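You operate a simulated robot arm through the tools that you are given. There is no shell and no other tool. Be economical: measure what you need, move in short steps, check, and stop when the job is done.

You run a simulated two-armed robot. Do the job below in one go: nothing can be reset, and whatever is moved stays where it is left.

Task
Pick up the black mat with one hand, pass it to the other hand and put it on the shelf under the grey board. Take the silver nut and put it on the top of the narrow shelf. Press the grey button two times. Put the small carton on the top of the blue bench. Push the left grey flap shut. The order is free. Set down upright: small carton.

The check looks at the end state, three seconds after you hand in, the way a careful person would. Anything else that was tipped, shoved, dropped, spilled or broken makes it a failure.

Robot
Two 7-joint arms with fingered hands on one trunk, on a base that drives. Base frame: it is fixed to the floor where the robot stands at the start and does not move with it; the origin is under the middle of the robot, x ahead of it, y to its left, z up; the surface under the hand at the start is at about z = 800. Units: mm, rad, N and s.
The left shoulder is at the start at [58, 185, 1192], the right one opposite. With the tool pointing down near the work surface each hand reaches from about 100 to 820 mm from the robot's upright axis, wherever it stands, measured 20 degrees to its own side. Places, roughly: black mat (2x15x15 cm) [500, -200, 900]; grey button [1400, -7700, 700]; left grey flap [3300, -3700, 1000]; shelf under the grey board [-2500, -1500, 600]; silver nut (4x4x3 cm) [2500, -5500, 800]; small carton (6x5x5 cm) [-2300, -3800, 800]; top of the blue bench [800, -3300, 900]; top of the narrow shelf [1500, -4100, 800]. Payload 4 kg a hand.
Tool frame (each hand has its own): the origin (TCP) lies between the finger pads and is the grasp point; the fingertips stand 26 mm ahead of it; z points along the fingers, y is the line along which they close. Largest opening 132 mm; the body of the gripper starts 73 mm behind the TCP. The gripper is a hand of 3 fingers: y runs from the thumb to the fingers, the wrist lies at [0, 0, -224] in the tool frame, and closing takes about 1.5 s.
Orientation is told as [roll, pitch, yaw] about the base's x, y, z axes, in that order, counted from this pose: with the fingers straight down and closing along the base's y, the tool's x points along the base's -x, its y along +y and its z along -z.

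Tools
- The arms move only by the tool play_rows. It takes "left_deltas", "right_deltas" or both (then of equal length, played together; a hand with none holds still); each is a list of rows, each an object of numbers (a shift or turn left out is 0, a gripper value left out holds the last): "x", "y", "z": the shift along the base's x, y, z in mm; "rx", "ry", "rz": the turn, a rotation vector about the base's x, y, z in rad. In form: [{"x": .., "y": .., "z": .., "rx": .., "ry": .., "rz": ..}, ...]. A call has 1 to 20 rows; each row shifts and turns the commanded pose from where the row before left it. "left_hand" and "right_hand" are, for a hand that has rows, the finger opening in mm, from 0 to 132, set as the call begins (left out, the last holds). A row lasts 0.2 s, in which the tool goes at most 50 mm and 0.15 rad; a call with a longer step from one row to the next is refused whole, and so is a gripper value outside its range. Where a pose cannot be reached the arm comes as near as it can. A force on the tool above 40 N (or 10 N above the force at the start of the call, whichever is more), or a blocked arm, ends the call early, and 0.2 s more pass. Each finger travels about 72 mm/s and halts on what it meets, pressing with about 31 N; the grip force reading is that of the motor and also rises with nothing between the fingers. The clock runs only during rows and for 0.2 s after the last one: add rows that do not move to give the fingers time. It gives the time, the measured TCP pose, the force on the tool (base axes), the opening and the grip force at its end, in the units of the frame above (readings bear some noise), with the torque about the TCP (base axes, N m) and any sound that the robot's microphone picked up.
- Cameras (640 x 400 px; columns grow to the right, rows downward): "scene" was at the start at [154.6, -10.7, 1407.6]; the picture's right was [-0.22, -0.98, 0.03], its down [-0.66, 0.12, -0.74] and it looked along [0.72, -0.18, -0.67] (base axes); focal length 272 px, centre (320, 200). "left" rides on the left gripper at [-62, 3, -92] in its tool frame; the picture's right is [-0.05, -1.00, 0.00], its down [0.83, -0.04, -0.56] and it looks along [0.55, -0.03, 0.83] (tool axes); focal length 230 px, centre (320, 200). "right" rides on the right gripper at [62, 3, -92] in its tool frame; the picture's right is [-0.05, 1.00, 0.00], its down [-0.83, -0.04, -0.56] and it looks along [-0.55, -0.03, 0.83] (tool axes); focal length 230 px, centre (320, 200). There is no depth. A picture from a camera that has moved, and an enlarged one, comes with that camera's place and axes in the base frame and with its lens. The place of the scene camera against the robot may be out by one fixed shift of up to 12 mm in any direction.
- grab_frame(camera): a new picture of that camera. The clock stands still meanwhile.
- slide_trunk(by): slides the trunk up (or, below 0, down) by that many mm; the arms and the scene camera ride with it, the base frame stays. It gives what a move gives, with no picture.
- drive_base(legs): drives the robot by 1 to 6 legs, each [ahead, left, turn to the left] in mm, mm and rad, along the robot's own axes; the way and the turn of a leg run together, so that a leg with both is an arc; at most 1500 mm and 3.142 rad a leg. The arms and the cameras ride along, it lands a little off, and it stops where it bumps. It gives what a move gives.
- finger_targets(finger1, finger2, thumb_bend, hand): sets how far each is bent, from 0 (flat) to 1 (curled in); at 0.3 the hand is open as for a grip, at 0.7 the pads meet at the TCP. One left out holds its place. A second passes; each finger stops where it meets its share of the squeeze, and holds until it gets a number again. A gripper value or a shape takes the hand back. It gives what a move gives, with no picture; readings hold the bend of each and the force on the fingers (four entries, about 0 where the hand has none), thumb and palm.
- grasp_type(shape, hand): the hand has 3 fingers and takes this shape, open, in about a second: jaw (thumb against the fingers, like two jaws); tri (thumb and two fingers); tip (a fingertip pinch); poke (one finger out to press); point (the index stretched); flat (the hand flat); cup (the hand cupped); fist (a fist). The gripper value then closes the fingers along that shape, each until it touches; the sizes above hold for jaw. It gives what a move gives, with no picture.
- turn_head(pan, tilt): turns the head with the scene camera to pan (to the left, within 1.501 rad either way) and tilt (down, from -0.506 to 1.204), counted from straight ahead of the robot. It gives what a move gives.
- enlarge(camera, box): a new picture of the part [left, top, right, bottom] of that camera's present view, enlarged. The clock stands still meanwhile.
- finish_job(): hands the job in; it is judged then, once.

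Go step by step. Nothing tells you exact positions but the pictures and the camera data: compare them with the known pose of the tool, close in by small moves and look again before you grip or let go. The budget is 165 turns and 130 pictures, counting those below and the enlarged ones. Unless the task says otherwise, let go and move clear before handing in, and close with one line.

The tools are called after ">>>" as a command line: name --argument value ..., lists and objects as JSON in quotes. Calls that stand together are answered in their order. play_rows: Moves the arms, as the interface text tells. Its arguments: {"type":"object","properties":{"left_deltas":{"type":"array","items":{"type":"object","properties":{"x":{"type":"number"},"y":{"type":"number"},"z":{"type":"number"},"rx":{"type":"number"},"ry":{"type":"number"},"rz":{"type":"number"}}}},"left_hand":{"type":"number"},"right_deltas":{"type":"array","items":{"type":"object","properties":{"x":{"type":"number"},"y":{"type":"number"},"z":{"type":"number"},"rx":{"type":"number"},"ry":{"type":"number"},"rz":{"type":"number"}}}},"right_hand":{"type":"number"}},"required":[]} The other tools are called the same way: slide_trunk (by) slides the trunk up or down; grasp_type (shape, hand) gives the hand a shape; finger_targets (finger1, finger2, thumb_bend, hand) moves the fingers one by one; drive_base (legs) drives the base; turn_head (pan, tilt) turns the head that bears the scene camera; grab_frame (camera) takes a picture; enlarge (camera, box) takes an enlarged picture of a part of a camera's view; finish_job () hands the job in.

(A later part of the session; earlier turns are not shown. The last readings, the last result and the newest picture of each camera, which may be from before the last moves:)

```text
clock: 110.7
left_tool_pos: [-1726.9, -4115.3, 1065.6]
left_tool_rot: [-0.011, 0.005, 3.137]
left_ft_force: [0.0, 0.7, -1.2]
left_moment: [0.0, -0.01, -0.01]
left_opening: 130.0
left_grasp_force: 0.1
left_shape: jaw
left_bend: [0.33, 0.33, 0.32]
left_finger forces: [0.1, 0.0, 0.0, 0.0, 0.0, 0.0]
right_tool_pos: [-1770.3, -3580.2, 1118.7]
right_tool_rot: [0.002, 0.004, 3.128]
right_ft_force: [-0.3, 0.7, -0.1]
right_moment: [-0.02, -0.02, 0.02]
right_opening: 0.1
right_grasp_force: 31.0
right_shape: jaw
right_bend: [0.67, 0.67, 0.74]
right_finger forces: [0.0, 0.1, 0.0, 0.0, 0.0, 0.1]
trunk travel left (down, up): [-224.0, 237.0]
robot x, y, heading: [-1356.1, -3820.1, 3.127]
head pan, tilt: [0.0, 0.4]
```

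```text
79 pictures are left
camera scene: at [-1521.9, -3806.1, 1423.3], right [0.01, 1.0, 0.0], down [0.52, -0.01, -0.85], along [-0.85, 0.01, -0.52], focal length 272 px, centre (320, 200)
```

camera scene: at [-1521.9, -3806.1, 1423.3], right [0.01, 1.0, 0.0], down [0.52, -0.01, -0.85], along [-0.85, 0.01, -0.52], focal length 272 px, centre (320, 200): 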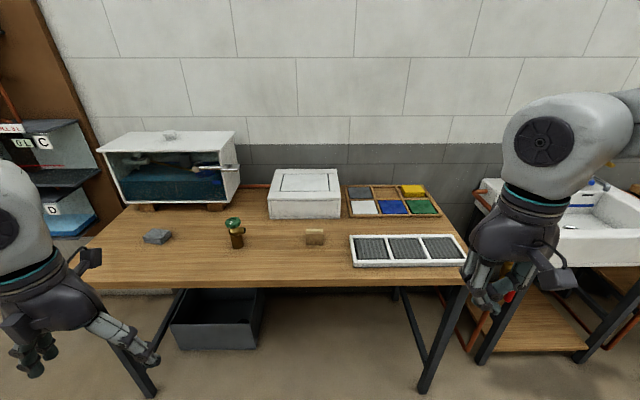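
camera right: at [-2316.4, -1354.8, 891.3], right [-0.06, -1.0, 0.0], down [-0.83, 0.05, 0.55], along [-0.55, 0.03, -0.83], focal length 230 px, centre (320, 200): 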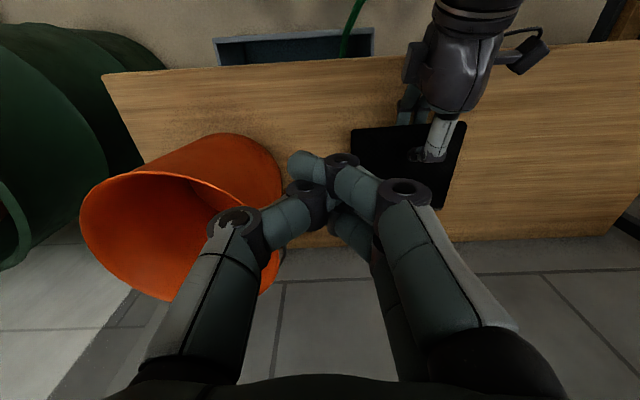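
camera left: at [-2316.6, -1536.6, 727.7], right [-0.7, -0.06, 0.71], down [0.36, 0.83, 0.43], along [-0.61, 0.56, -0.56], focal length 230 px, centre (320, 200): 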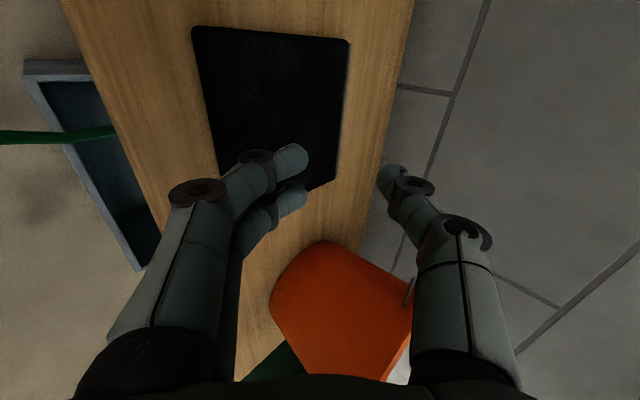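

The small carton stands at about [-2250, -3817, 825]. I'll drive closer and use the right hand.

>>> drive_base --legs '[[310, 0, 0]]'

>>> play_rows --right_deltas '[{"y": -40}, {"y": -40}, {"y": -40}, {"y": -40, "x": -20}, {"y": -40, "x": -20}, {"y": -36, "x": -20}, {"z": -40, "x": -20}, {"z": -40, "x": -20}, {}]' --right_hand 110

>>> grab_frame --camera "right"

>>> grab_frame --camera "scene"

```text
clock: 112.8
left_tool_pos: [-2039.0, -4111.9, 1064.9]
left_tool_rot: [-0.012, 0.005, 3.141]
left_ft_force: [0.1, -0.3, -0.2]
left_moment: [0.01, -0.02, 0.02]
left_opening: 130.1
left_grasp_force: 0.0
left_shape: jaw
left_bend: [0.33, 0.33, 0.32]
left_finger forces: [0.0, 0.0, 0.1, 0.1, 0.0, 0.1]
right_tool_pos: [-2083.1, -3577.4, 1119.7]
right_tool_rot: [0.001, 0.002, 3.129]
right_ft_force: [1.2, -0.2, -0.2]
right_moment: [0.02, 0.02, -0.01]
right_opening: 0.3
right_grasp_force: 30.9
right_shape: jaw
right_bend: [0.67, 0.67, 0.74]
right_finger forces: [0.0, 0.0, 0.0, 0.0, 0.0, 0.0]
trunk travel left (down, up): [-224.0, 237.0]
robot x, y, heading: [-1667.0, -3813.2, 3.132]
head pan, tilt: [0.0, 0.4]
```

```text
clock: 114.8
left_tool_pos: [-2037.9, -4113.3, 1065.6]
left_tool_rot: [-0.012, 0.004, 3.14]
left_ft_force: [-0.1, 0.0, -0.3]
left_moment: [0.0, -0.01, 0.01]
left_opening: 129.9
left_grasp_force: 0.0
left_shape: jaw
left_bend: [0.33, 0.33, 0.32]
left_finger forces: [0.0, 0.0, 0.0, 0.0, 0.0, 0.0]
right_tool_pos: [-2143.0, -3741.1, 1056.0]
right_tool_rot: [0.0, 0.002, 3.129]
right_ft_force: [0.5, -0.2, 0.2]
right_moment: [-0.03, 0.03, 0.01]
right_opening: 109.9
right_grasp_force: 0.0
right_shape: jaw
right_bend: [0.56, 0.56, 0.52]
right_finger forces: [0.0, 0.0, 0.0, 0.0, 0.1, 0.1]
right hand out of reach, approached as far as the arm can: row 5, 6, 7, 8
trunk travel left (down, up): [-224.0, 237.0]
robot x, y, heading: [-1665.3, -3812.2, 3.128]
head pan, tilt: [0.0, 0.4]
```

```text
78 pictures are left
camera right: at [-2080.3, -3745.0, 1149.5], right [-0.06, -1.0, 0.0], down [-0.83, 0.05, 0.55], along [-0.55, 0.03, -0.83], focal length 230 px, centre (320, 200)
```

right: 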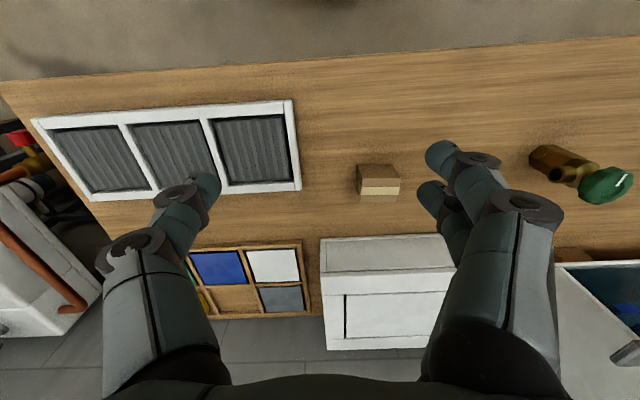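

```text
77 pictures are left
camera scene: at [-1834.1, -3803.5, 1423.6], right [0.01, 1.0, 0.0], down [0.52, -0.01, -0.86], along [-0.86, 0.01, -0.52], focal length 272 px, centre (320, 200)
```

scene: 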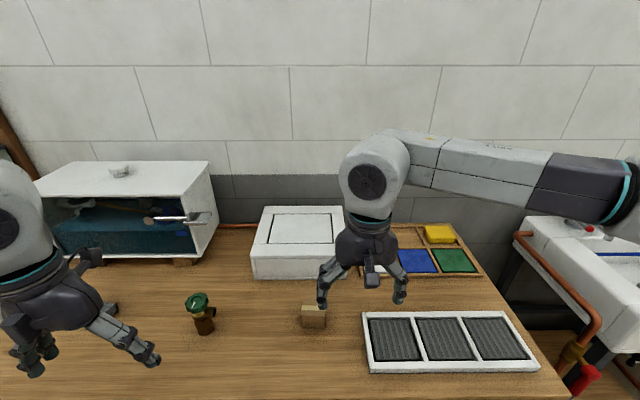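

The right arm reaches better to its own side. I'll strafe 150 mm left so the carton is on the robot's right.

>>> drive_base --legs '[[0, 150, 0]]'

>>> play_rows --right_deltas '[{"y": 35, "x": -30}, {"y": 35, "x": -30}, {"x": -30}, {"x": -29}, {"z": -40}, {"z": -40}, {}]'

>>> grab_frame --camera "right"

```text
clock: 116.2
left_tool_pos: [-2038.7, -4262.1, 1065.7]
left_tool_rot: [-0.011, 0.003, 3.143]
left_ft_force: [0.5, -0.6, 0.3]
left_moment: [0.0, -0.02, 0.0]
left_opening: 129.9
left_grasp_force: 0.0
left_shape: jaw
left_bend: [0.33, 0.33, 0.32]
left_finger forces: [0.0, 0.1, 0.1, 0.1, 0.0, 0.1]
right_tool_pos: [-2142.6, -3889.7, 1056.3]
right_tool_rot: [0.002, 0.004, 3.132]
right_ft_force: [-0.7, -0.3, 0.6]
right_moment: [0.0, -0.02, 0.0]
right_opening: 109.8
right_grasp_force: 0.0
right_shape: jaw
right_bend: [0.56, 0.56, 0.52]
right_finger forces: [0.1, 0.0, 0.0, 0.1, 0.0, 0.0]
trunk travel left (down, up): [-224.0, 237.0]
robot x, y, heading: [-1668.6, -3964.2, 3.134]
head pan, tilt: [0.0, 0.4]
```

```text
clock: 117.8
left_tool_pos: [-2038.3, -4261.6, 1064.7]
left_tool_rot: [-0.013, 0.003, 3.141]
left_ft_force: [-0.1, -0.1, -0.6]
left_moment: [-0.02, 0.02, -0.03]
left_opening: 129.9
left_grasp_force: 0.1
left_shape: jaw
left_bend: [0.33, 0.33, 0.32]
left_finger forces: [0.1, 0.0, 0.1, 0.0, 0.0, 0.1]
right_tool_pos: [-2258.8, -3817.0, 979.1]
right_tool_rot: [0.002, 0.002, 3.132]
right_ft_force: [0.2, 0.3, 0.5]
right_moment: [-0.02, -0.05, 0.03]
right_opening: 109.9
right_grasp_force: 0.1
right_shape: jaw
right_bend: [0.56, 0.56, 0.52]
right_finger forces: [0.1, 0.0, 0.0, 0.0, 0.0, 0.0]
right hand out of reach, approached as far as the arm can: row 6
trunk travel left (down, up): [-224.0, 237.0]
robot x, y, heading: [-1666.9, -3967.3, 3.133]
head pan, tilt: [0.0, 0.4]
```

```text
76 pictures are left
camera right: at [-2197.5, -3821.6, 1070.5], right [-0.06, -1.0, 0.0], down [-0.83, 0.05, 0.55], along [-0.55, 0.03, -0.83], focal length 230 px, centre (320, 200)
```

right: 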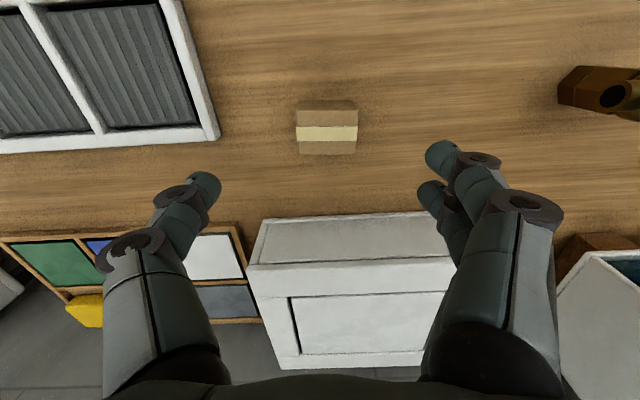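

The carton is directly below, about 60 mm wide along y. I'll descend over it.

>>> play_rows --right_deltas '[{"y": -8, "z": -30}, {"z": -40}, {"z": -40}, {"z": -20}, {}]'

>>> grab_frame --camera "right"

>>> enlarge --camera "scene" --box '[340, 230, 500, 380]'

```text
clock: 119.0
left_tool_pos: [-2038.4, -4263.1, 1066.5]
left_tool_rot: [-0.013, 0.003, 3.141]
left_ft_force: [0.4, -0.2, -0.4]
left_moment: [-0.04, -0.03, 0.02]
left_opening: 130.0
left_grasp_force: 0.1
left_shape: jaw
left_bend: [0.33, 0.33, 0.32]
left_finger forces: [0.0, 0.1, 0.0, 0.0, 0.0, 0.0]
right_tool_pos: [-2231.1, -3794.2, 864.1]
right_tool_rot: [0.0, 0.001, 3.131]
right_ft_force: [-0.1, -0.4, 0.2]
right_moment: [-0.02, -0.02, 0.04]
right_opening: 109.8
right_grasp_force: 0.1
right_shape: jaw
right_bend: [0.56, 0.55, 0.52]
right_finger forces: [0.1, 0.4, 0.0, 0.0, 0.0, 0.1]
right hand out of reach, approached as far as the arm can: row 1, 2, 3, 4
trunk travel left (down, up): [-224.0, 237.0]
robot x, y, heading: [-1664.4, -3959.9, 3.134]
head pan, tilt: [0.0, 0.4]
```

```text
75 pictures are left
camera right: at [-2169.5, -3798.3, 956.4], right [-0.06, -1.0, 0.0], down [-0.83, 0.05, 0.55], along [-0.55, 0.03, -0.83], focal length 230 px, centre (320, 200)
```

right: 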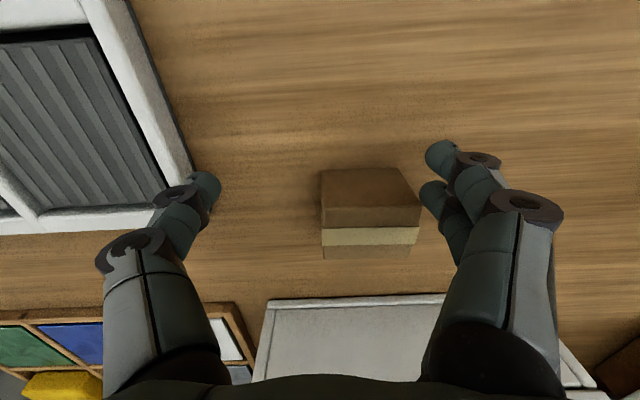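

```text
2.67 times, centred on (420, 305) of scene
camera zoom: at [-1835.9, -3953.3, 1423.5], right [0.01, 1.0, 0.0], down [0.52, 0.0, -0.86], along [-0.85, 0.01, -0.52], focal length 726 px, centre (53, -80)
```

zoom: 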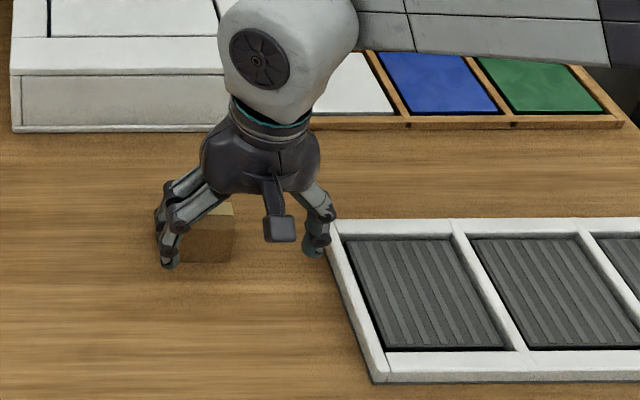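

The right arm is at an awkward joint limit and drifts toward the carton. I'll raise it and bring it back toward the start posture before trying again.

>>> play_rows --right_deltas '[{"z": 30, "y": 5}, {"z": 40}, {"z": 40}, {"z": 40}, {"z": 40, "x": 20}, {"x": 40}, {"x": 40}, {"x": 40, "y": 20}, {"y": 40}, {"y": 40}, {"y": 40}, {"x": 40}, {}]'

>>> grab_frame --camera "scene"

```text
clock: 121.8
left_tool_pos: [-2038.8, -4262.6, 1064.5]
left_tool_rot: [-0.012, 0.004, 3.141]
left_ft_force: [0.4, -0.8, 0.0]
left_moment: [0.01, 0.01, 0.03]
left_opening: 129.8
left_grasp_force: 0.1
left_shape: jaw
left_bend: [0.33, 0.33, 0.32]
left_finger forces: [0.0, 0.0, 0.1, 0.1, 0.0, 0.0]
right_tool_pos: [-2050.9, -3647.9, 1051.2]
right_tool_rot: [0.002, 0.003, 3.133]
right_ft_force: [0.5, 0.3, -0.1]
right_moment: [-0.01, 0.0, 0.0]
right_opening: 110.1
right_grasp_force: 0.1
right_shape: jaw
right_bend: [0.56, 0.56, 0.52]
right_finger forces: [0.0, 0.0, 0.0, 0.0, 0.0, 0.0]
trunk travel left (down, up): [-224.0, 237.0]
robot x, y, heading: [-1668.6, -3965.3, 3.132]
head pan, tilt: [0.0, 0.4]
```

```text
73 pictures are left
camera scene: at [-1837.1, -3953.1, 1423.2], right [0.01, 1.0, 0.0], down [0.52, 0.0, -0.85], along [-0.85, 0.01, -0.52], focal length 272 px, centre (320, 200)
```

scene: 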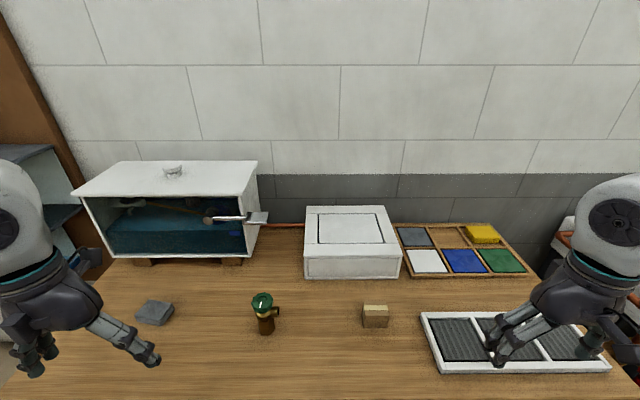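

I'll use the left hand instead, strafing right so the carton is on the robot's left side.

>>> drive_base --legs '[[30, -265, 0]]'

>>> play_rows --left_deltas '[{"y": 40, "x": -20}, {"y": 40, "x": -20}, {"y": 40, "x": -25}, {"y": 40, "x": -25}, {"x": -30}, {"x": -30}, {"x": -30}, {}]' --left_hand 110

>>> grab_frame --camera "left"

>>> grab_frame --camera "scene"

```text
clock: 123.7
left_tool_pos: [-2065.8, -4002.4, 1065.1]
left_tool_rot: [-0.013, 0.004, -3.138]
left_ft_force: [-0.9, -0.3, 0.2]
left_moment: [-0.01, 0.0, -0.02]
left_opening: 129.9
left_grasp_force: 0.1
left_shape: jaw
left_bend: [0.33, 0.33, 0.32]
left_finger forces: [0.0, 0.0, 0.1, 0.1, 0.1, 0.0]
right_tool_pos: [-2079.3, -3386.3, 1052.2]
right_tool_rot: [-0.001, 0.005, 3.135]
right_ft_force: [-0.1, -0.1, -0.5]
right_moment: [-0.03, -0.01, 0.01]
right_opening: 109.9
right_grasp_force: 0.0
right_shape: jaw
right_bend: [0.56, 0.56, 0.52]
right_finger forces: [0.0, 0.0, 0.0, 0.0, 0.1, 0.0]
trunk travel left (down, up): [-224.0, 237.0]
robot x, y, heading: [-1692.4, -3698.6, 3.133]
head pan, tilt: [0.0, 0.4]
```

```text
clock: 125.5
left_tool_pos: [-2246.7, -3842.8, 1067.0]
left_tool_rot: [-0.014, 0.002, -3.139]
left_ft_force: [0.6, 0.4, 0.3]
left_moment: [0.0, 0.01, 0.03]
left_opening: 110.3
left_grasp_force: 0.1
left_shape: jaw
left_bend: [0.56, 0.56, 0.52]
left_finger forces: [0.0, 0.0, 0.0, 0.1, 0.0, 0.0]
right_tool_pos: [-2079.3, -3388.5, 1052.2]
right_tool_rot: [0.0, 0.002, 3.133]
right_ft_force: [0.8, -0.5, -0.5]
right_moment: [0.01, 0.01, 0.01]
right_opening: 109.8
right_grasp_force: 0.1
right_shape: jaw
right_bend: [0.56, 0.56, 0.52]
right_finger forces: [0.0, 0.1, 0.0, 0.1, 0.1, 0.1]
trunk travel left (down, up): [-224.0, 237.0]
robot x, y, heading: [-1694.0, -3704.2, 3.134]
head pan, tilt: [0.0, 0.4]
```

```text
72 pictures are left
camera left: at [-2309.9, -3847.3, 1156.5], right [-0.05, 1.0, 0.01], down [0.83, 0.04, 0.56], along [0.56, 0.04, -0.83], focal length 230 px, centre (320, 200)
```

left: 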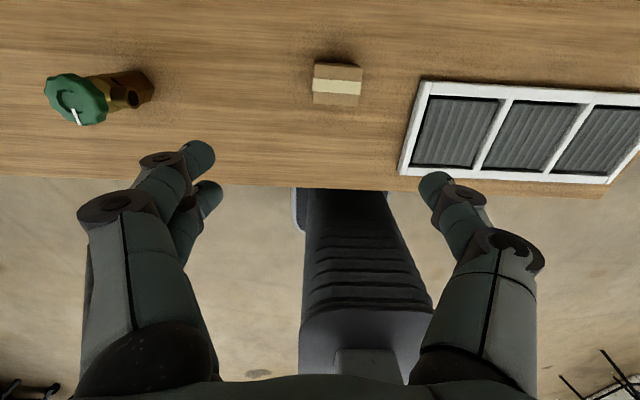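

```text
71 pictures are left
camera scene: at [-1863.3, -3692.0, 1423.6], right [0.01, 1.0, 0.0], down [0.52, 0.0, -0.86], along [-0.86, 0.0, -0.52], focal length 272 px, centre (320, 200)
```

scene: 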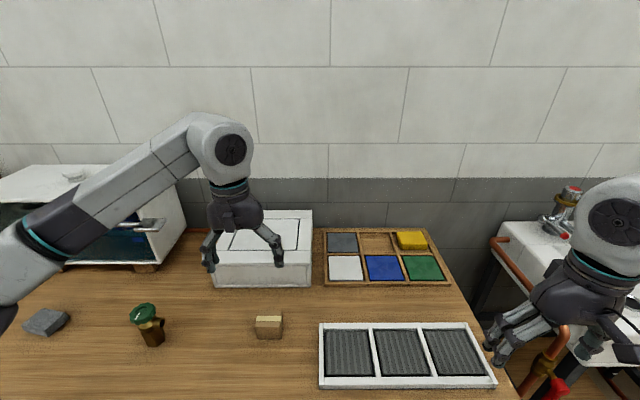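

The left hand reaches well. I'll center over the carton at about [-2266, -3820] and descend.

>>> play_rows --left_deltas '[{"x": -18, "y": 23}, {"z": -40}, {"z": -40}, {"z": -40}, {"z": -30}, {}]'

>>> grab_frame --camera "left"

```text
clock: 126.9
left_tool_pos: [-2263.9, -3817.4, 914.4]
left_tool_rot: [-0.013, 0.004, -3.138]
left_ft_force: [0.8, -0.2, 0.2]
left_moment: [0.0, -0.01, 0.01]
left_opening: 110.4
left_grasp_force: 0.0
left_shape: jaw
left_bend: [0.56, 0.56, 0.52]
left_finger forces: [0.1, 0.1, 0.1, 0.0, 0.1, 0.0]
right_tool_pos: [-2080.2, -3385.2, 1052.5]
right_tool_rot: [0.001, 0.003, 3.133]
right_ft_force: [0.5, -0.9, -0.2]
right_moment: [0.0, -0.02, 0.01]
right_opening: 110.0
right_grasp_force: 0.0
right_shape: jaw
right_bend: [0.56, 0.56, 0.52]
right_finger forces: [0.0, 0.0, 0.0, 0.0, 0.0, 0.0]
trunk travel left (down, up): [-224.0, 237.0]
robot x, y, heading: [-1695.5, -3703.1, 3.138]
head pan, tilt: [0.0, 0.4]
```

```text
70 pictures are left
camera left: at [-2325.5, -3823.6, 1004.8], right [-0.06, 1.0, 0.01], down [0.83, 0.04, 0.56], along [0.56, 0.04, -0.83], focal length 230 px, centre (320, 200)
```

left: 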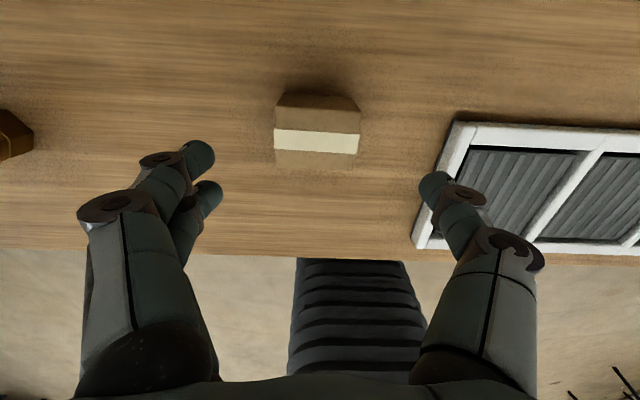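

>>> play_rows --left_deltas '[{"x": -6, "y": -4}, {"z": -30}, {"z": -25}, {"z": -15}, {"z": -5}, {}]' --left_hand 95

>>> grab_frame --camera "left"

>>> enlarge --camera "scene" --box '[190, 230, 350, 380]'

```text
clock: 128.3
left_tool_pos: [-2268.9, -3822.5, 838.5]
left_tool_rot: [-0.012, 0.004, -3.139]
left_ft_force: [-0.7, 0.6, -0.1]
left_moment: [0.01, -0.01, 0.01]
left_opening: 95.2
left_grasp_force: 0.0
left_shape: jaw
left_bend: [0.66, 0.66, 0.63]
left_finger forces: [0.0, 0.0, 0.0, 0.0, 0.1, 0.1]
right_tool_pos: [-2080.6, -3385.2, 1051.9]
right_tool_rot: [0.001, 0.003, 3.134]
right_ft_force: [0.5, -0.4, 0.0]
right_moment: [0.0, -0.02, -0.01]
right_opening: 110.3
right_grasp_force: 0.1
right_shape: jaw
right_bend: [0.56, 0.56, 0.52]
right_finger forces: [0.0, 0.0, 0.1, 0.0, 0.0, 0.0]
trunk travel left (down, up): [-224.0, 237.0]
robot x, y, heading: [-1694.0, -3699.2, 3.135]
head pan, tilt: [0.0, 0.4]
```

```text
69 pictures are left
camera left: at [-2331.7, -3828.0, 930.1], right [-0.06, 1.0, 0.01], down [0.83, 0.04, 0.56], along [0.56, 0.04, -0.83], focal length 230 px, centre (320, 200)
```

left: 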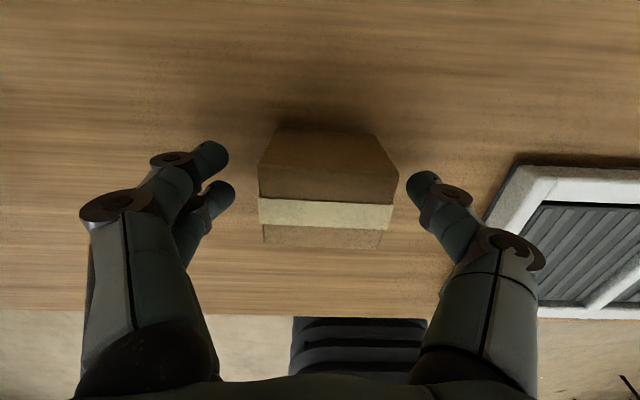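

```text
2.67 times, centred on (270, 305) of scene
camera zoom: at [-1863.9, -3691.6, 1423.5], right [0.01, 1.0, 0.0], down [0.52, 0.0, -0.86], along [-0.85, 0.0, -0.52], focal length 726 px, centre (453, -80)
```

zoom: 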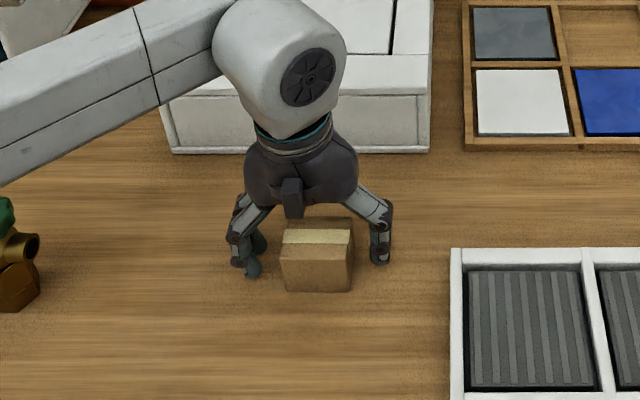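

The carton is centred between the fingers. Closing and lifting.

>>> play_rows --left_deltas '[{"z": -5}, {}, {}, {}, {}, {}, {}]' --left_hand 40

>>> play_rows --left_deltas '[{"z": 10}, {"z": 20}, {"z": 40}, {"z": 40}, {"z": 40}, {"z": 40}, {"z": 30}, {}]'

>>> grab_frame --camera "left"

```text
clock: 129.9
left_tool_pos: [-2269.3, -3822.9, 834.5]
left_tool_rot: [-0.012, 0.005, -3.137]
left_ft_force: [-0.1, -0.2, 0.2]
left_moment: [-0.02, 0.01, -0.03]
left_opening: 51.4
left_grasp_force: 31.1
left_shape: jaw
left_bend: [0.73, 0.73, 0.7]
left_finger forces: [14.0, 14.1, 0.1, 0.0, 28.2, 0.1]
right_tool_pos: [-2080.3, -3386.2, 1052.4]
right_tool_rot: [0.0, 0.002, 3.135]
right_ft_force: [0.2, 0.5, -0.4]
right_moment: [-0.01, -0.04, -0.01]
right_opening: 110.0
right_grasp_force: 0.1
right_shape: jaw
right_bend: [0.56, 0.56, 0.52]
right_finger forces: [0.0, 0.1, 0.0, 0.0, 0.0, 0.0]
trunk travel left (down, up): [-224.0, 237.0]
robot x, y, heading: [-1694.4, -3700.7, 3.138]
head pan, tilt: [0.0, 0.4]
```

```text
clock: 131.7
left_tool_pos: [-2270.5, -3824.3, 1054.8]
left_tool_rot: [-0.009, 0.005, -3.138]
left_ft_force: [0.3, -0.1, -0.7]
left_moment: [-0.01, -0.02, -0.02]
left_opening: 51.5
left_grasp_force: 31.2
left_shape: jaw
left_bend: [0.73, 0.73, 0.7]
left_finger forces: [14.1, 14.1, 0.0, 0.0, 28.2, 0.1]
right_tool_pos: [-2080.2, -3386.6, 1051.9]
right_tool_rot: [0.0, 0.002, 3.135]
right_ft_force: [-0.5, 0.5, 0.6]
right_moment: [0.05, 0.0, -0.01]
right_opening: 110.0
right_grasp_force: 0.1
right_shape: jaw
right_bend: [0.56, 0.56, 0.52]
right_finger forces: [0.0, 0.0, 0.1, 0.0, 0.1, 0.0]
trunk travel left (down, up): [-224.0, 237.0]
robot x, y, heading: [-1695.5, -3703.4, 3.14]
head pan, tilt: [0.0, 0.4]
```

```text
67 pictures are left
camera left: at [-2332.4, -3828.4, 1145.1], right [-0.06, 1.0, 0.01], down [0.83, 0.04, 0.56], along [0.56, 0.04, -0.83], focal length 230 px, centre (320, 200)
```

left: 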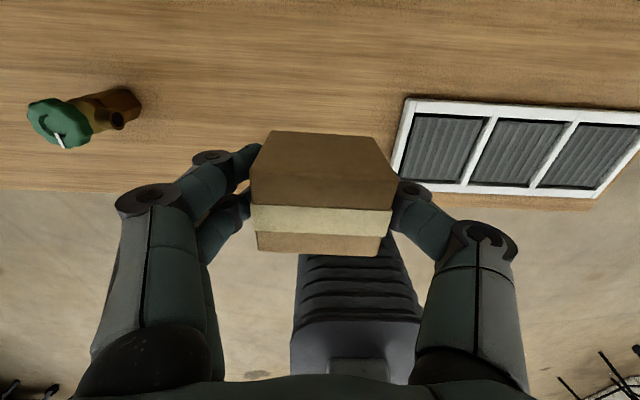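

The carton is held. I'll tuck the arm in, back off, turn around and drive toward the blue bench.

>>> play_rows --left_deltas '[{"x": 40, "z": 20}, {"x": 40, "z": 20}, {"x": 40, "z": 20}, {"x": 30, "z": 20}, {}]'

>>> drive_base --legs '[[-450, 0, 0], [0, 0, 3.14], [1100, 0, 0]]'

>>> grab_frame --camera "scene"

```text
clock: 132.9
left_tool_pos: [-2119.6, -3825.1, 1135.6]
left_tool_rot: [-0.01, 0.005, -3.137]
left_ft_force: [0.2, -0.4, -0.7]
left_moment: [0.01, -0.02, -0.02]
left_opening: 51.1
left_grasp_force: 31.5
left_shape: jaw
left_bend: [0.73, 0.73, 0.7]
left_finger forces: [14.1, 14.1, 0.0, 0.0, 28.1, 0.0]
right_tool_pos: [-2080.2, -3386.5, 1052.8]
right_tool_rot: [0.0, 0.004, 3.133]
right_ft_force: [-0.4, -0.5, -0.7]
right_moment: [0.0, -0.03, 0.03]
right_opening: 110.2
right_grasp_force: 0.1
right_shape: jaw
right_bend: [0.56, 0.56, 0.52]
right_finger forces: [0.1, 0.0, 0.0, 0.0, 0.1, 0.1]
trunk travel left (down, up): [-224.0, 237.0]
robot x, y, heading: [-1693.8, -3703.2, 3.138]
head pan, tilt: [0.0, 0.4]
```

```text
clock: 148.3
left_tool_pos: [315.3, -3638.6, 1136.4]
left_tool_rot: [-0.012, 0.003, -0.029]
left_ft_force: [0.0, -0.3, 0.7]
left_moment: [0.02, 0.0, -0.02]
left_opening: 51.1
left_grasp_force: 31.0
left_shape: jaw
left_bend: [0.73, 0.73, 0.7]
left_finger forces: [14.0, 14.1, 0.1, 0.0, 28.1, 0.1]
right_tool_pos: [263.2, -4077.3, 1052.1]
right_tool_rot: [0.0, 0.003, -0.037]
right_ft_force: [0.3, 0.1, 0.2]
right_moment: [-0.01, -0.01, -0.01]
right_opening: 110.1
right_grasp_force: 0.1
right_shape: jaw
right_bend: [0.56, 0.56, 0.52]
right_finger forces: [0.0, 0.1, 0.0, 0.1, 0.0, 0.0]
trunk travel left (down, up): [-224.0, 237.0]
robot x, y, heading: [-113.1, -3750.1, -0.032]
head pan, tilt: [0.0, 0.4]
```

```text
66 pictures are left
camera scene: at [51.6, -3745.9, 1423.5], right [-0.04, -1.0, 0.0], down [-0.52, 0.02, -0.85], along [0.85, -0.03, -0.52], focal length 272 px, centre (320, 200)
```

scene: 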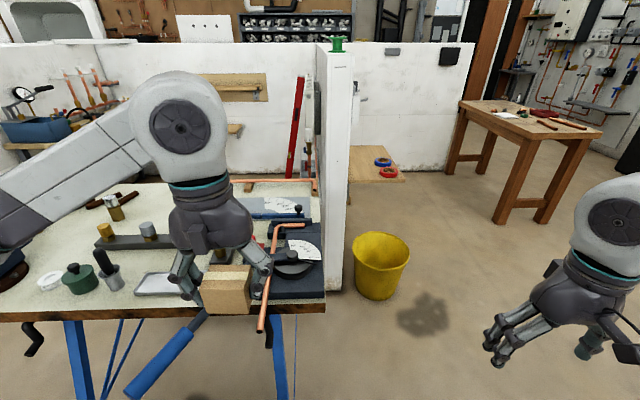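

The blue bench is ahead to the left with many items on it. I'll strafe left to face it and move the arm aside to find free space.

>>> drive_base --legs '[[-50, 380, 0.03]]'

>>> play_rows --left_deltas '[{"y": 40}, {"y": 40}, {"y": 40}, {"y": 40}, {"y": 40}, {"y": 40}, {}]'

>>> grab_frame --camera "scene"

```text
clock: 150.7
left_tool_pos: [273.3, -3244.2, 1135.6]
left_tool_rot: [-0.011, 0.005, -0.007]
left_ft_force: [0.3, 0.0, 0.1]
left_moment: [0.04, 0.01, -0.03]
left_opening: 51.0
left_grasp_force: 30.9
left_shape: jaw
left_bend: [0.73, 0.73, 0.7]
left_finger forces: [14.0, 14.0, 0.1, 0.0, 28.2, 0.1]
right_tool_pos: [230.9, -3682.1, 1052.0]
right_tool_rot: [0.002, 0.005, -0.015]
right_ft_force: [-0.7, -0.5, 0.5]
right_moment: [0.02, 0.01, -0.03]
right_opening: 110.3
right_grasp_force: 0.1
right_shape: jaw
right_bend: [0.56, 0.56, 0.52]
right_finger forces: [0.1, 0.0, 0.0, 0.1, 0.1, 0.0]
trunk travel left (down, up): [-224.0, 237.0]
robot x, y, heading: [-151.0, -3361.2, -0.012]
head pan, tilt: [0.0, 0.4]
```

```text
clock: 152.3
left_tool_pos: [272.9, -3005.0, 1134.5]
left_tool_rot: [-0.012, 0.003, -0.007]
left_ft_force: [0.8, 0.0, 0.1]
left_moment: [-0.01, -0.02, 0.02]
left_opening: 51.3
left_grasp_force: 31.0
left_shape: jaw
left_bend: [0.73, 0.73, 0.7]
left_finger forces: [14.0, 14.2, 0.0, 0.0, 28.3, 0.0]
right_tool_pos: [230.2, -3681.4, 1052.5]
right_tool_rot: [0.001, 0.004, -0.015]
right_ft_force: [-0.6, -0.1, -0.5]
right_moment: [0.01, 0.02, 0.0]
right_opening: 110.1
right_grasp_force: 0.2
right_shape: jaw
right_bend: [0.56, 0.56, 0.52]
right_finger forces: [0.0, 0.0, 0.0, 0.0, 0.0, 0.0]
trunk travel left (down, up): [-224.0, 237.0]
robot x, y, heading: [-154.3, -3363.4, -0.018]
head pan, tilt: [0.0, 0.4]
```

```text
65 pictures are left
camera scene: at [12.4, -3356.5, 1423.4], right [-0.02, -1.0, 0.0], down [-0.52, 0.01, -0.85], along [0.85, -0.01, -0.52], focal length 272 px, centre (320, 200)
```

scene: 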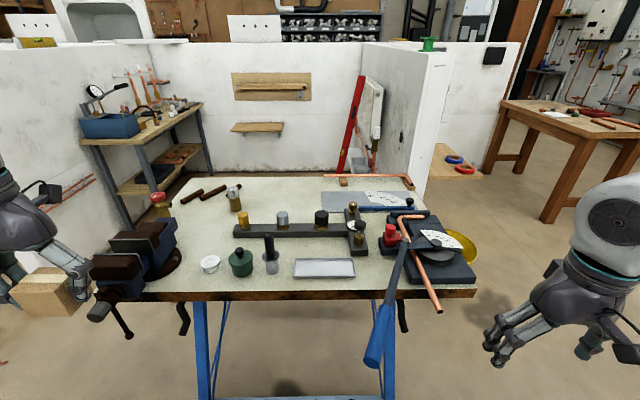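

I'll zoom in on the bench top to choose a free spot.

>>> enlarge --camera "scene" --box '[130, 160, 390, 310]'

```text
2.46 times, centred on (260, 235) of scene
camera zoom: at [12.4, -3356.5, 1423.4], right [-0.02, -1.0, 0.0], down [-0.52, 0.01, -0.85], along [0.85, -0.01, -0.52], focal length 670 px, centre (468, 114)
```

zoom: 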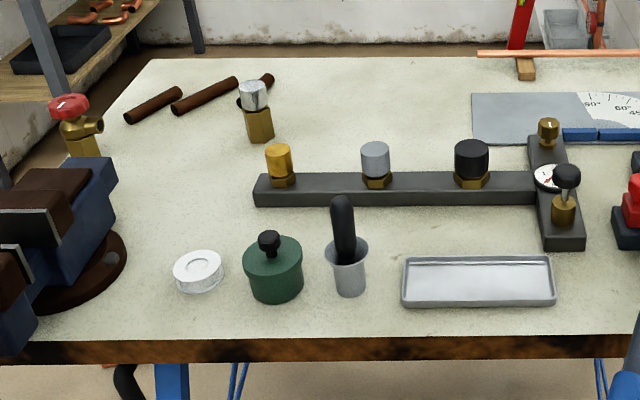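

There's a free patch on the bench near [705, -3020]. I'll raise the carton a bit and drive in closer.

>>> play_rows --left_deltas '[{"z": 40, "y": -40}, {"z": 40, "y": -40}, {"y": -40}, {"y": -40}, {}]'

>>> drive_base --legs '[[0, 170, 0.015], [255, 0, 0]]'

>>> grab_frame --camera "scene"

>>> grab_frame --camera "left"

```text
refused: row 1 steps farther than a row can; nothing moved
```

```text
clock: 155.2
left_tool_pos: [518.6, -2823.6, 1136.1]
left_tool_rot: [-0.013, 0.003, 0.01]
left_ft_force: [-0.8, -0.5, -0.6]
left_moment: [0.02, -0.01, 0.0]
left_opening: 51.3
left_grasp_force: 31.3
left_shape: jaw
left_bend: [0.73, 0.73, 0.7]
left_finger forces: [14.1, 14.2, 0.0, 0.0, 28.3, 0.1]
right_tool_pos: [485.7, -3499.2, 1051.8]
right_tool_rot: [0.0, 0.003, 0.0]
right_ft_force: [-0.5, 0.3, 0.5]
right_moment: [-0.01, 0.0, 0.02]
right_opening: 109.9
right_grasp_force: 0.0
right_shape: jaw
right_bend: [0.56, 0.56, 0.52]
right_finger forces: [0.0, 0.1, 0.1, 0.0, 0.0, 0.0]
trunk travel left (down, up): [-224.0, 237.0]
robot x, y, heading: [98.3, -3184.1, 0.0]
head pan, tilt: [0.0, 0.4]
```

```text
63 pictures are left
camera scene: at [262.4, -3177.7, 1423.6], right [0.0, -1.0, 0.0], down [-0.52, 0.0, -0.86], along [0.86, 0.0, -0.52], focal length 272 px, centre (320, 200)
```

scene: 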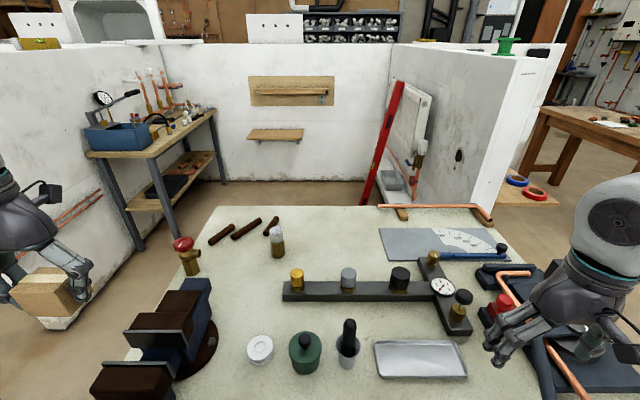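

```text
62 pictures are left
camera left: at [579.3, -2818.8, 1226.0], right [0.06, -1.0, 0.01], down [-0.83, -0.04, 0.56], along [-0.56, -0.04, -0.83], focal length 230 px, centre (320, 200)
```

left: 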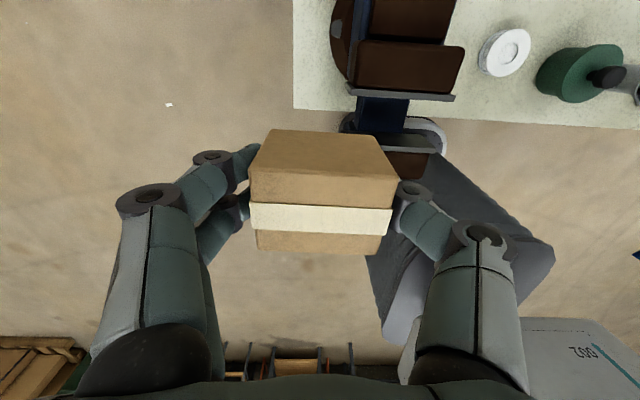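

Bench height is about z ≈ 900 and the chosen spot is free. I'll move the carton above it, raising the right hand for clearance.

>>> play_rows --left_deltas '[{"z": 40}, {"x": 30, "y": -30}, {"x": 30, "y": -30}, {"x": 30, "y": -30}, {"x": 30, "y": -30}, {"x": 30, "y": -35}, {"x": 37, "y": -33}, {"y": -13}, {}]' --right_deltas '[{"z": 40}, {"z": 40}, {"z": 30}, {}, {}, {}, {}, {}, {}]'

>>> grab_frame --camera "scene"

>>> grab_frame --camera "left"

```text
clock: 157.2
left_tool_pos: [704.9, -3022.9, 1175.3]
left_tool_rot: [-0.011, 0.003, 0.008]
left_ft_force: [0.1, 0.2, -0.8]
left_moment: [-0.01, 0.0, 0.0]
left_opening: 51.1
left_grasp_force: 30.8
left_shape: jaw
left_bend: [0.73, 0.73, 0.7]
left_finger forces: [14.0, 14.1, 0.0, 0.1, 28.1, 0.0]
right_tool_pos: [487.9, -3499.5, 1162.6]
right_tool_rot: [0.0, 0.005, 0.0]
right_ft_force: [-0.4, 0.2, -0.5]
right_moment: [-0.04, 0.01, -0.05]
right_opening: 109.9
right_grasp_force: 0.1
right_shape: jaw
right_bend: [0.56, 0.56, 0.52]
right_finger forces: [0.0, 0.0, 0.1, 0.1, 0.0, 0.0]
trunk travel left (down, up): [-224.0, 237.0]
robot x, y, heading: [99.1, -3186.1, 0.001]
head pan, tilt: [0.0, 0.4]
```

```text
61 pictures are left
camera scene: at [262.9, -3177.5, 1423.5], right [0.0, -1.0, 0.0], down [-0.52, 0.0, -0.85], along [0.85, 0.0, -0.52], focal length 272 px, centre (320, 200)
```

scene: 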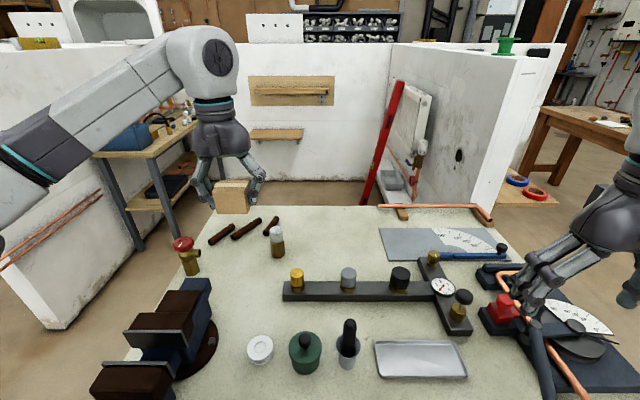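

```text
60 pictures are left
camera left: at [765.7, -3019.7, 1266.1], right [0.06, -1.0, 0.01], down [-0.83, -0.04, 0.56], along [-0.56, -0.04, -0.83], focal length 230 px, centre (320, 200)
```

left: 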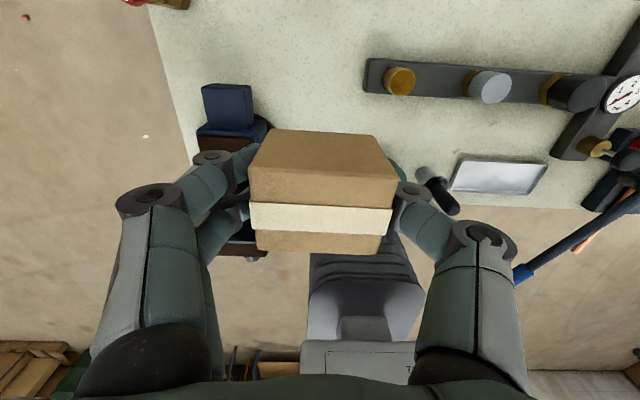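

To keep clear of the vise and the bar I'll set it at about [745, -3035]. Descending partway and checking.

>>> play_rows --left_deltas '[{"x": 20, "y": -6}, {"x": 20, "y": -6}, {"z": -40}, {"z": -40}, {"z": -40}, {"z": -40}, {"z": -25}, {}]'

>>> grab_frame --camera "left"

>>> enlarge --camera "scene" --box '[150, 190, 350, 370]'

```text
clock: 159.1
left_tool_pos: [744.3, -3036.9, 991.5]
left_tool_rot: [-0.011, 0.002, 0.009]
left_ft_force: [-0.7, 0.9, -1.0]
left_moment: [-0.02, -0.01, 0.02]
left_opening: 51.4
left_grasp_force: 31.6
left_shape: jaw
left_bend: [0.73, 0.73, 0.7]
left_finger forces: [14.0, 14.1, 0.1, 0.0, 28.1, 0.0]
right_tool_pos: [486.2, -3500.4, 1163.3]
right_tool_rot: [0.0, 0.001, 0.002]
right_ft_force: [-0.8, -0.2, -0.5]
right_moment: [-0.02, -0.02, 0.02]
right_opening: 110.0
right_grasp_force: 0.1
right_shape: jaw
right_bend: [0.56, 0.56, 0.52]
right_finger forces: [0.0, 0.0, 0.0, 0.0, 0.0, 0.1]
trunk travel left (down, up): [-224.0, 237.0]
robot x, y, heading: [99.8, -3190.3, 0.001]
head pan, tilt: [0.0, 0.4]
```

```text
59 pictures are left
camera left: at [805.7, -3032.5, 1081.3], right [0.06, -1.0, 0.01], down [-0.83, -0.04, 0.56], along [-0.56, -0.04, -0.83], focal length 230 px, centre (320, 200)
```

left: 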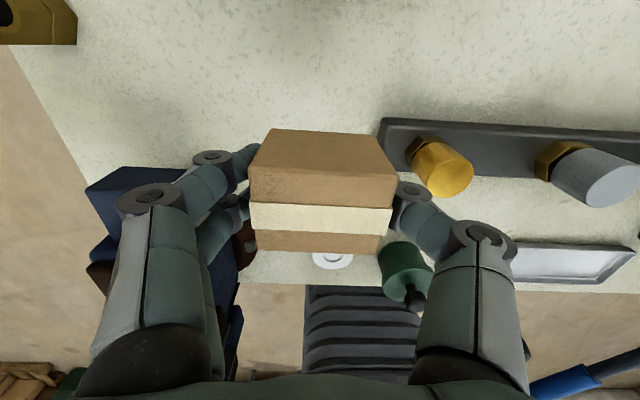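

```text
2.22 times, centred on (250, 280) of scene
camera zoom: at [262.7, -3177.8, 1423.5], right [0.0, -1.0, 0.0], down [-0.52, 0.0, -0.86], along [0.86, 0.0, -0.52], focal length 605 px, centre (476, 22)
```

zoom: 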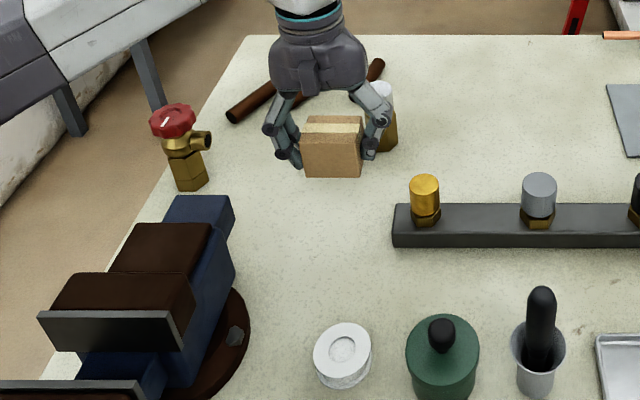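

I'll shift 15 mm away from the bar so the thumb clears it, then lower to contact.

>>> play_rows --left_deltas '[{"y": 14}, {"z": -25}, {"z": -15}, {"z": -5}, {"z": -4}, {"z": -3}, {}]'

>>> enlarge --camera "scene" --box '[150, 190, 350, 370]'

```text
clock: 160.7
left_tool_pos: [746.0, -3022.8, 937.7]
left_tool_rot: [-0.01, 0.003, 0.008]
left_ft_force: [-0.5, -0.1, -0.5]
left_moment: [-0.02, 0.0, -0.02]
left_opening: 50.9
left_grasp_force: 31.2
left_shape: jaw
left_bend: [0.73, 0.73, 0.7]
left_finger forces: [14.1, 14.2, 0.0, 0.1, 28.2, 0.0]
right_tool_pos: [489.0, -3499.3, 1162.1]
right_tool_rot: [0.0, 0.003, 0.0]
right_ft_force: [0.5, -0.6, 0.5]
right_moment: [0.0, -0.01, 0.0]
right_opening: 110.1
right_grasp_force: 0.0
right_shape: jaw
right_bend: [0.56, 0.56, 0.52]
right_finger forces: [0.0, 0.0, 0.0, 0.0, 0.0, 0.1]
trunk travel left (down, up): [-224.0, 237.0]
robot x, y, heading: [95.1, -3188.3, 0.002]
head pan, tilt: [0.0, 0.4]
```

```text
2.22 times, centred on (250, 280) of scene
camera zoom: at [262.9, -3177.8, 1423.4], right [0.0, -1.0, 0.0], down [-0.52, 0.0, -0.85], along [0.85, 0.0, -0.52], focal length 605 px, centre (476, 22)
```

zoom: 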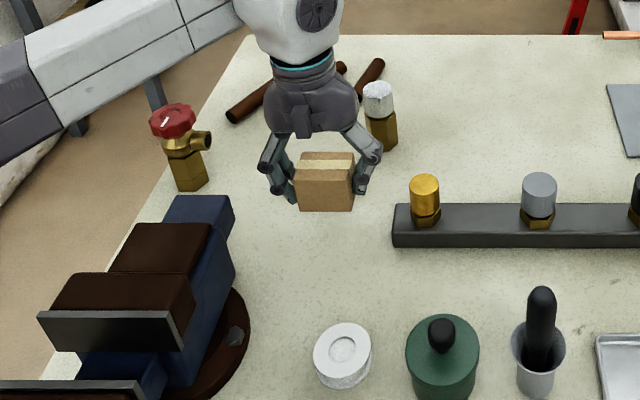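

>>> play_rows --left_deltas '[{"z": -2}, {"z": -2}, {"z": -2}, {}]'

>>> play_rows --left_deltas '[{"z": -2}, {"z": -2}, {}]'

```text
clock: 161.7
left_tool_pos: [745.0, -3021.4, 931.2]
left_tool_rot: [-0.011, 0.005, 0.009]
left_ft_force: [0.2, 0.2, -0.9]
left_moment: [-0.02, 0.03, 0.01]
left_opening: 51.4
left_grasp_force: 31.2
left_shape: jaw
left_bend: [0.73, 0.73, 0.7]
left_finger forces: [14.1, 14.0, 0.1, 0.1, 28.2, 0.0]
right_tool_pos: [487.4, -3499.2, 1162.5]
right_tool_rot: [-0.001, 0.005, 0.0]
right_ft_force: [-0.3, 0.5, 0.7]
right_moment: [0.01, 0.0, 0.0]
right_opening: 110.0
right_grasp_force: 0.1
right_shape: jaw
right_bend: [0.56, 0.56, 0.52]
right_finger forces: [0.0, 0.0, 0.1, 0.0, 0.0, 0.0]
trunk travel left (down, up): [-224.0, 237.0]
robot x, y, heading: [98.4, -3186.4, 0.003]
head pan, tilt: [0.0, 0.4]
```

```text
clock: 162.4
left_tool_pos: [745.8, -3020.9, 926.9]
left_tool_rot: [-0.011, 0.004, 0.008]
left_ft_force: [-0.5, 0.0, -1.0]
left_moment: [0.03, 0.0, -0.02]
left_opening: 51.4
left_grasp_force: 30.8
left_shape: jaw
left_bend: [0.73, 0.73, 0.7]
left_finger forces: [14.1, 14.1, 0.1, 0.0, 28.2, 0.1]
right_tool_pos: [486.8, -3500.8, 1163.3]
right_tool_rot: [0.0, 0.004, 0.0]
right_ft_force: [0.4, -0.6, -0.4]
right_moment: [0.03, 0.0, 0.0]
right_opening: 110.2
right_grasp_force: 0.0
right_shape: jaw
right_bend: [0.56, 0.56, 0.52]
right_finger forces: [0.0, 0.1, 0.1, 0.0, 0.0, 0.0]
trunk travel left (down, up): [-224.0, 237.0]
robot x, y, heading: [99.5, -3186.7, 0.002]
head pan, tilt: [0.0, 0.4]
```

>>> play_rows --left_deltas '[{"z": -2}, {"z": -2}, {}]'

>>> play_rows --left_deltas '[{"z": -2}, {"z": -2}, {}]'

>>> enlarge --camera "scene" --box '[200, 230, 300, 310]'

```text
clock: 163.2
left_tool_pos: [744.1, -3022.0, 924.5]
left_tool_rot: [-0.012, 0.003, 0.009]
left_ft_force: [-1.3, -0.2, -0.8]
left_moment: [0.0, 0.02, 0.01]
left_opening: 51.2
left_grasp_force: 31.6
left_shape: jaw
left_bend: [0.73, 0.73, 0.7]
left_finger forces: [14.2, 14.2, 0.0, 0.1, 28.2, 0.0]
right_tool_pos: [488.0, -3500.5, 1162.7]
right_tool_rot: [0.001, 0.002, 0.002]
right_ft_force: [-0.5, -0.5, 0.0]
right_moment: [0.01, -0.01, 0.03]
right_opening: 110.0
right_grasp_force: 0.0
right_shape: jaw
right_bend: [0.56, 0.56, 0.52]
right_finger forces: [0.0, 0.0, 0.1, 0.1, 0.0, 0.0]
trunk travel left (down, up): [-224.0, 237.0]
robot x, y, heading: [97.1, -3186.0, -0.006]
head pan, tilt: [0.0, 0.4]
```

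```text
clock: 164.1
left_tool_pos: [746.2, -3021.2, 919.6]
left_tool_rot: [-0.012, 0.004, 0.01]
left_ft_force: [-0.3, -0.4, -0.2]
left_moment: [0.03, -0.01, -0.03]
left_opening: 50.9
left_grasp_force: 30.3
left_shape: jaw
left_bend: [0.73, 0.73, 0.7]
left_finger forces: [14.1, 14.2, 0.1, 0.0, 28.2, 0.0]
right_tool_pos: [487.2, -3500.6, 1163.7]
right_tool_rot: [0.002, 0.004, 0.0]
right_ft_force: [-0.4, 0.4, 0.5]
right_moment: [-0.03, 0.03, -0.03]
right_opening: 109.9
right_grasp_force: 0.1
right_shape: jaw
right_bend: [0.56, 0.56, 0.52]
right_finger forces: [0.0, 0.0, 0.1, 0.0, 0.0, 0.0]
trunk travel left (down, up): [-224.0, 237.0]
robot x, y, heading: [96.9, -3186.4, 0.001]
head pan, tilt: [0.0, 0.4]
```

```text
5.00 times, centred on (250, 270) of scene
camera zoom: at [262.9, -3177.8, 1423.4], right [0.0, -1.0, 0.0], down [-0.52, 0.0, -0.85], along [0.85, 0.0, -0.52], focal length 1361 px, centre (670, -150)
```

zoom: 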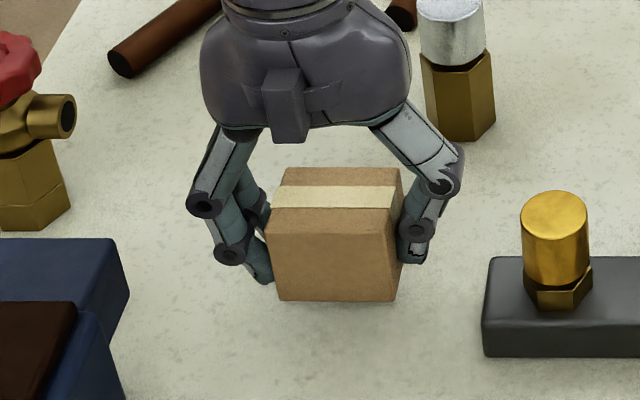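

Not in contact yet; continuing down gently.

>>> play_rows --left_deltas '[{"z": -2}, {"z": -2}, {"z": -2}, {}]'

>>> play_rows --left_deltas '[{"z": -2}, {"z": -2}, {"z": -2}, {}]'

>>> enlarge --camera "scene" --box '[200, 230, 300, 310]'

```text
clock: 165.1
left_tool_pos: [745.7, -3020.9, 913.7]
left_tool_rot: [-0.012, 0.004, 0.009]
left_ft_force: [-0.3, 0.2, -1.3]
left_moment: [-0.02, -0.04, -0.01]
left_opening: 50.9
left_grasp_force: 30.8
left_shape: jaw
left_bend: [0.73, 0.73, 0.7]
left_finger forces: [14.1, 14.1, 0.0, 0.1, 28.2, 0.1]
right_tool_pos: [488.2, -3500.5, 1162.0]
right_tool_rot: [0.0, 0.002, 0.001]
right_ft_force: [0.9, -0.2, 0.7]
right_moment: [0.0, 0.01, -0.01]
right_opening: 110.0
right_grasp_force: 0.0
right_shape: jaw
right_bend: [0.56, 0.56, 0.52]
right_finger forces: [0.0, 0.1, 0.1, 0.0, 0.0, 0.0]
trunk travel left (down, up): [-224.0, 237.0]
robot x, y, heading: [97.3, -3185.9, -0.003]
head pan, tilt: [0.0, 0.4]
```

```text
clock: 166.1
left_tool_pos: [745.9, -3022.0, 907.0]
left_tool_rot: [-0.013, 0.003, 0.01]
left_ft_force: [-0.2, 0.1, -0.8]
left_moment: [0.01, -0.02, 0.01]
left_opening: 51.2
left_grasp_force: 30.9
left_shape: jaw
left_bend: [0.73, 0.73, 0.7]
left_finger forces: [14.2, 14.0, 0.1, 0.0, 28.2, 0.0]
right_tool_pos: [487.3, -3500.1, 1162.5]
right_tool_rot: [0.0, 0.003, -0.002]
right_ft_force: [-0.4, 0.4, 0.1]
right_moment: [0.03, 0.0, -0.02]
right_opening: 110.0
right_grasp_force: 0.0
right_shape: jaw
right_bend: [0.56, 0.56, 0.52]
right_finger forces: [0.0, 0.1, 0.0, 0.0, 0.1, 0.1]
trunk travel left (down, up): [-224.0, 237.0]
robot x, y, heading: [99.4, -3187.5, 0.008]
head pan, tilt: [0.0, 0.4]
```

```text
5.00 times, centred on (250, 270) of scene
camera zoom: at [262.9, -3177.8, 1423.4], right [0.0, -1.0, 0.0], down [-0.52, 0.0, -0.85], along [0.85, 0.0, -0.52], focal length 1361 px, centre (670, -150)
```

zoom: 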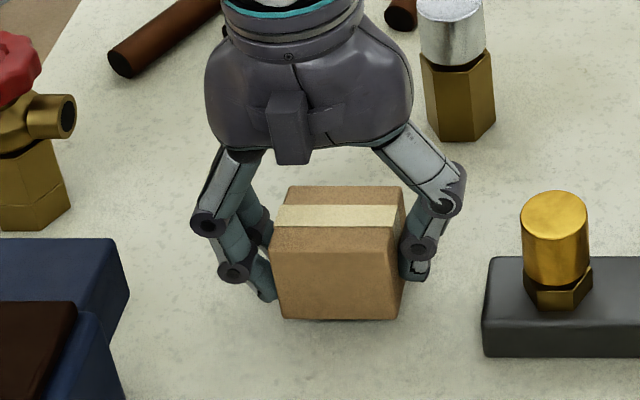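

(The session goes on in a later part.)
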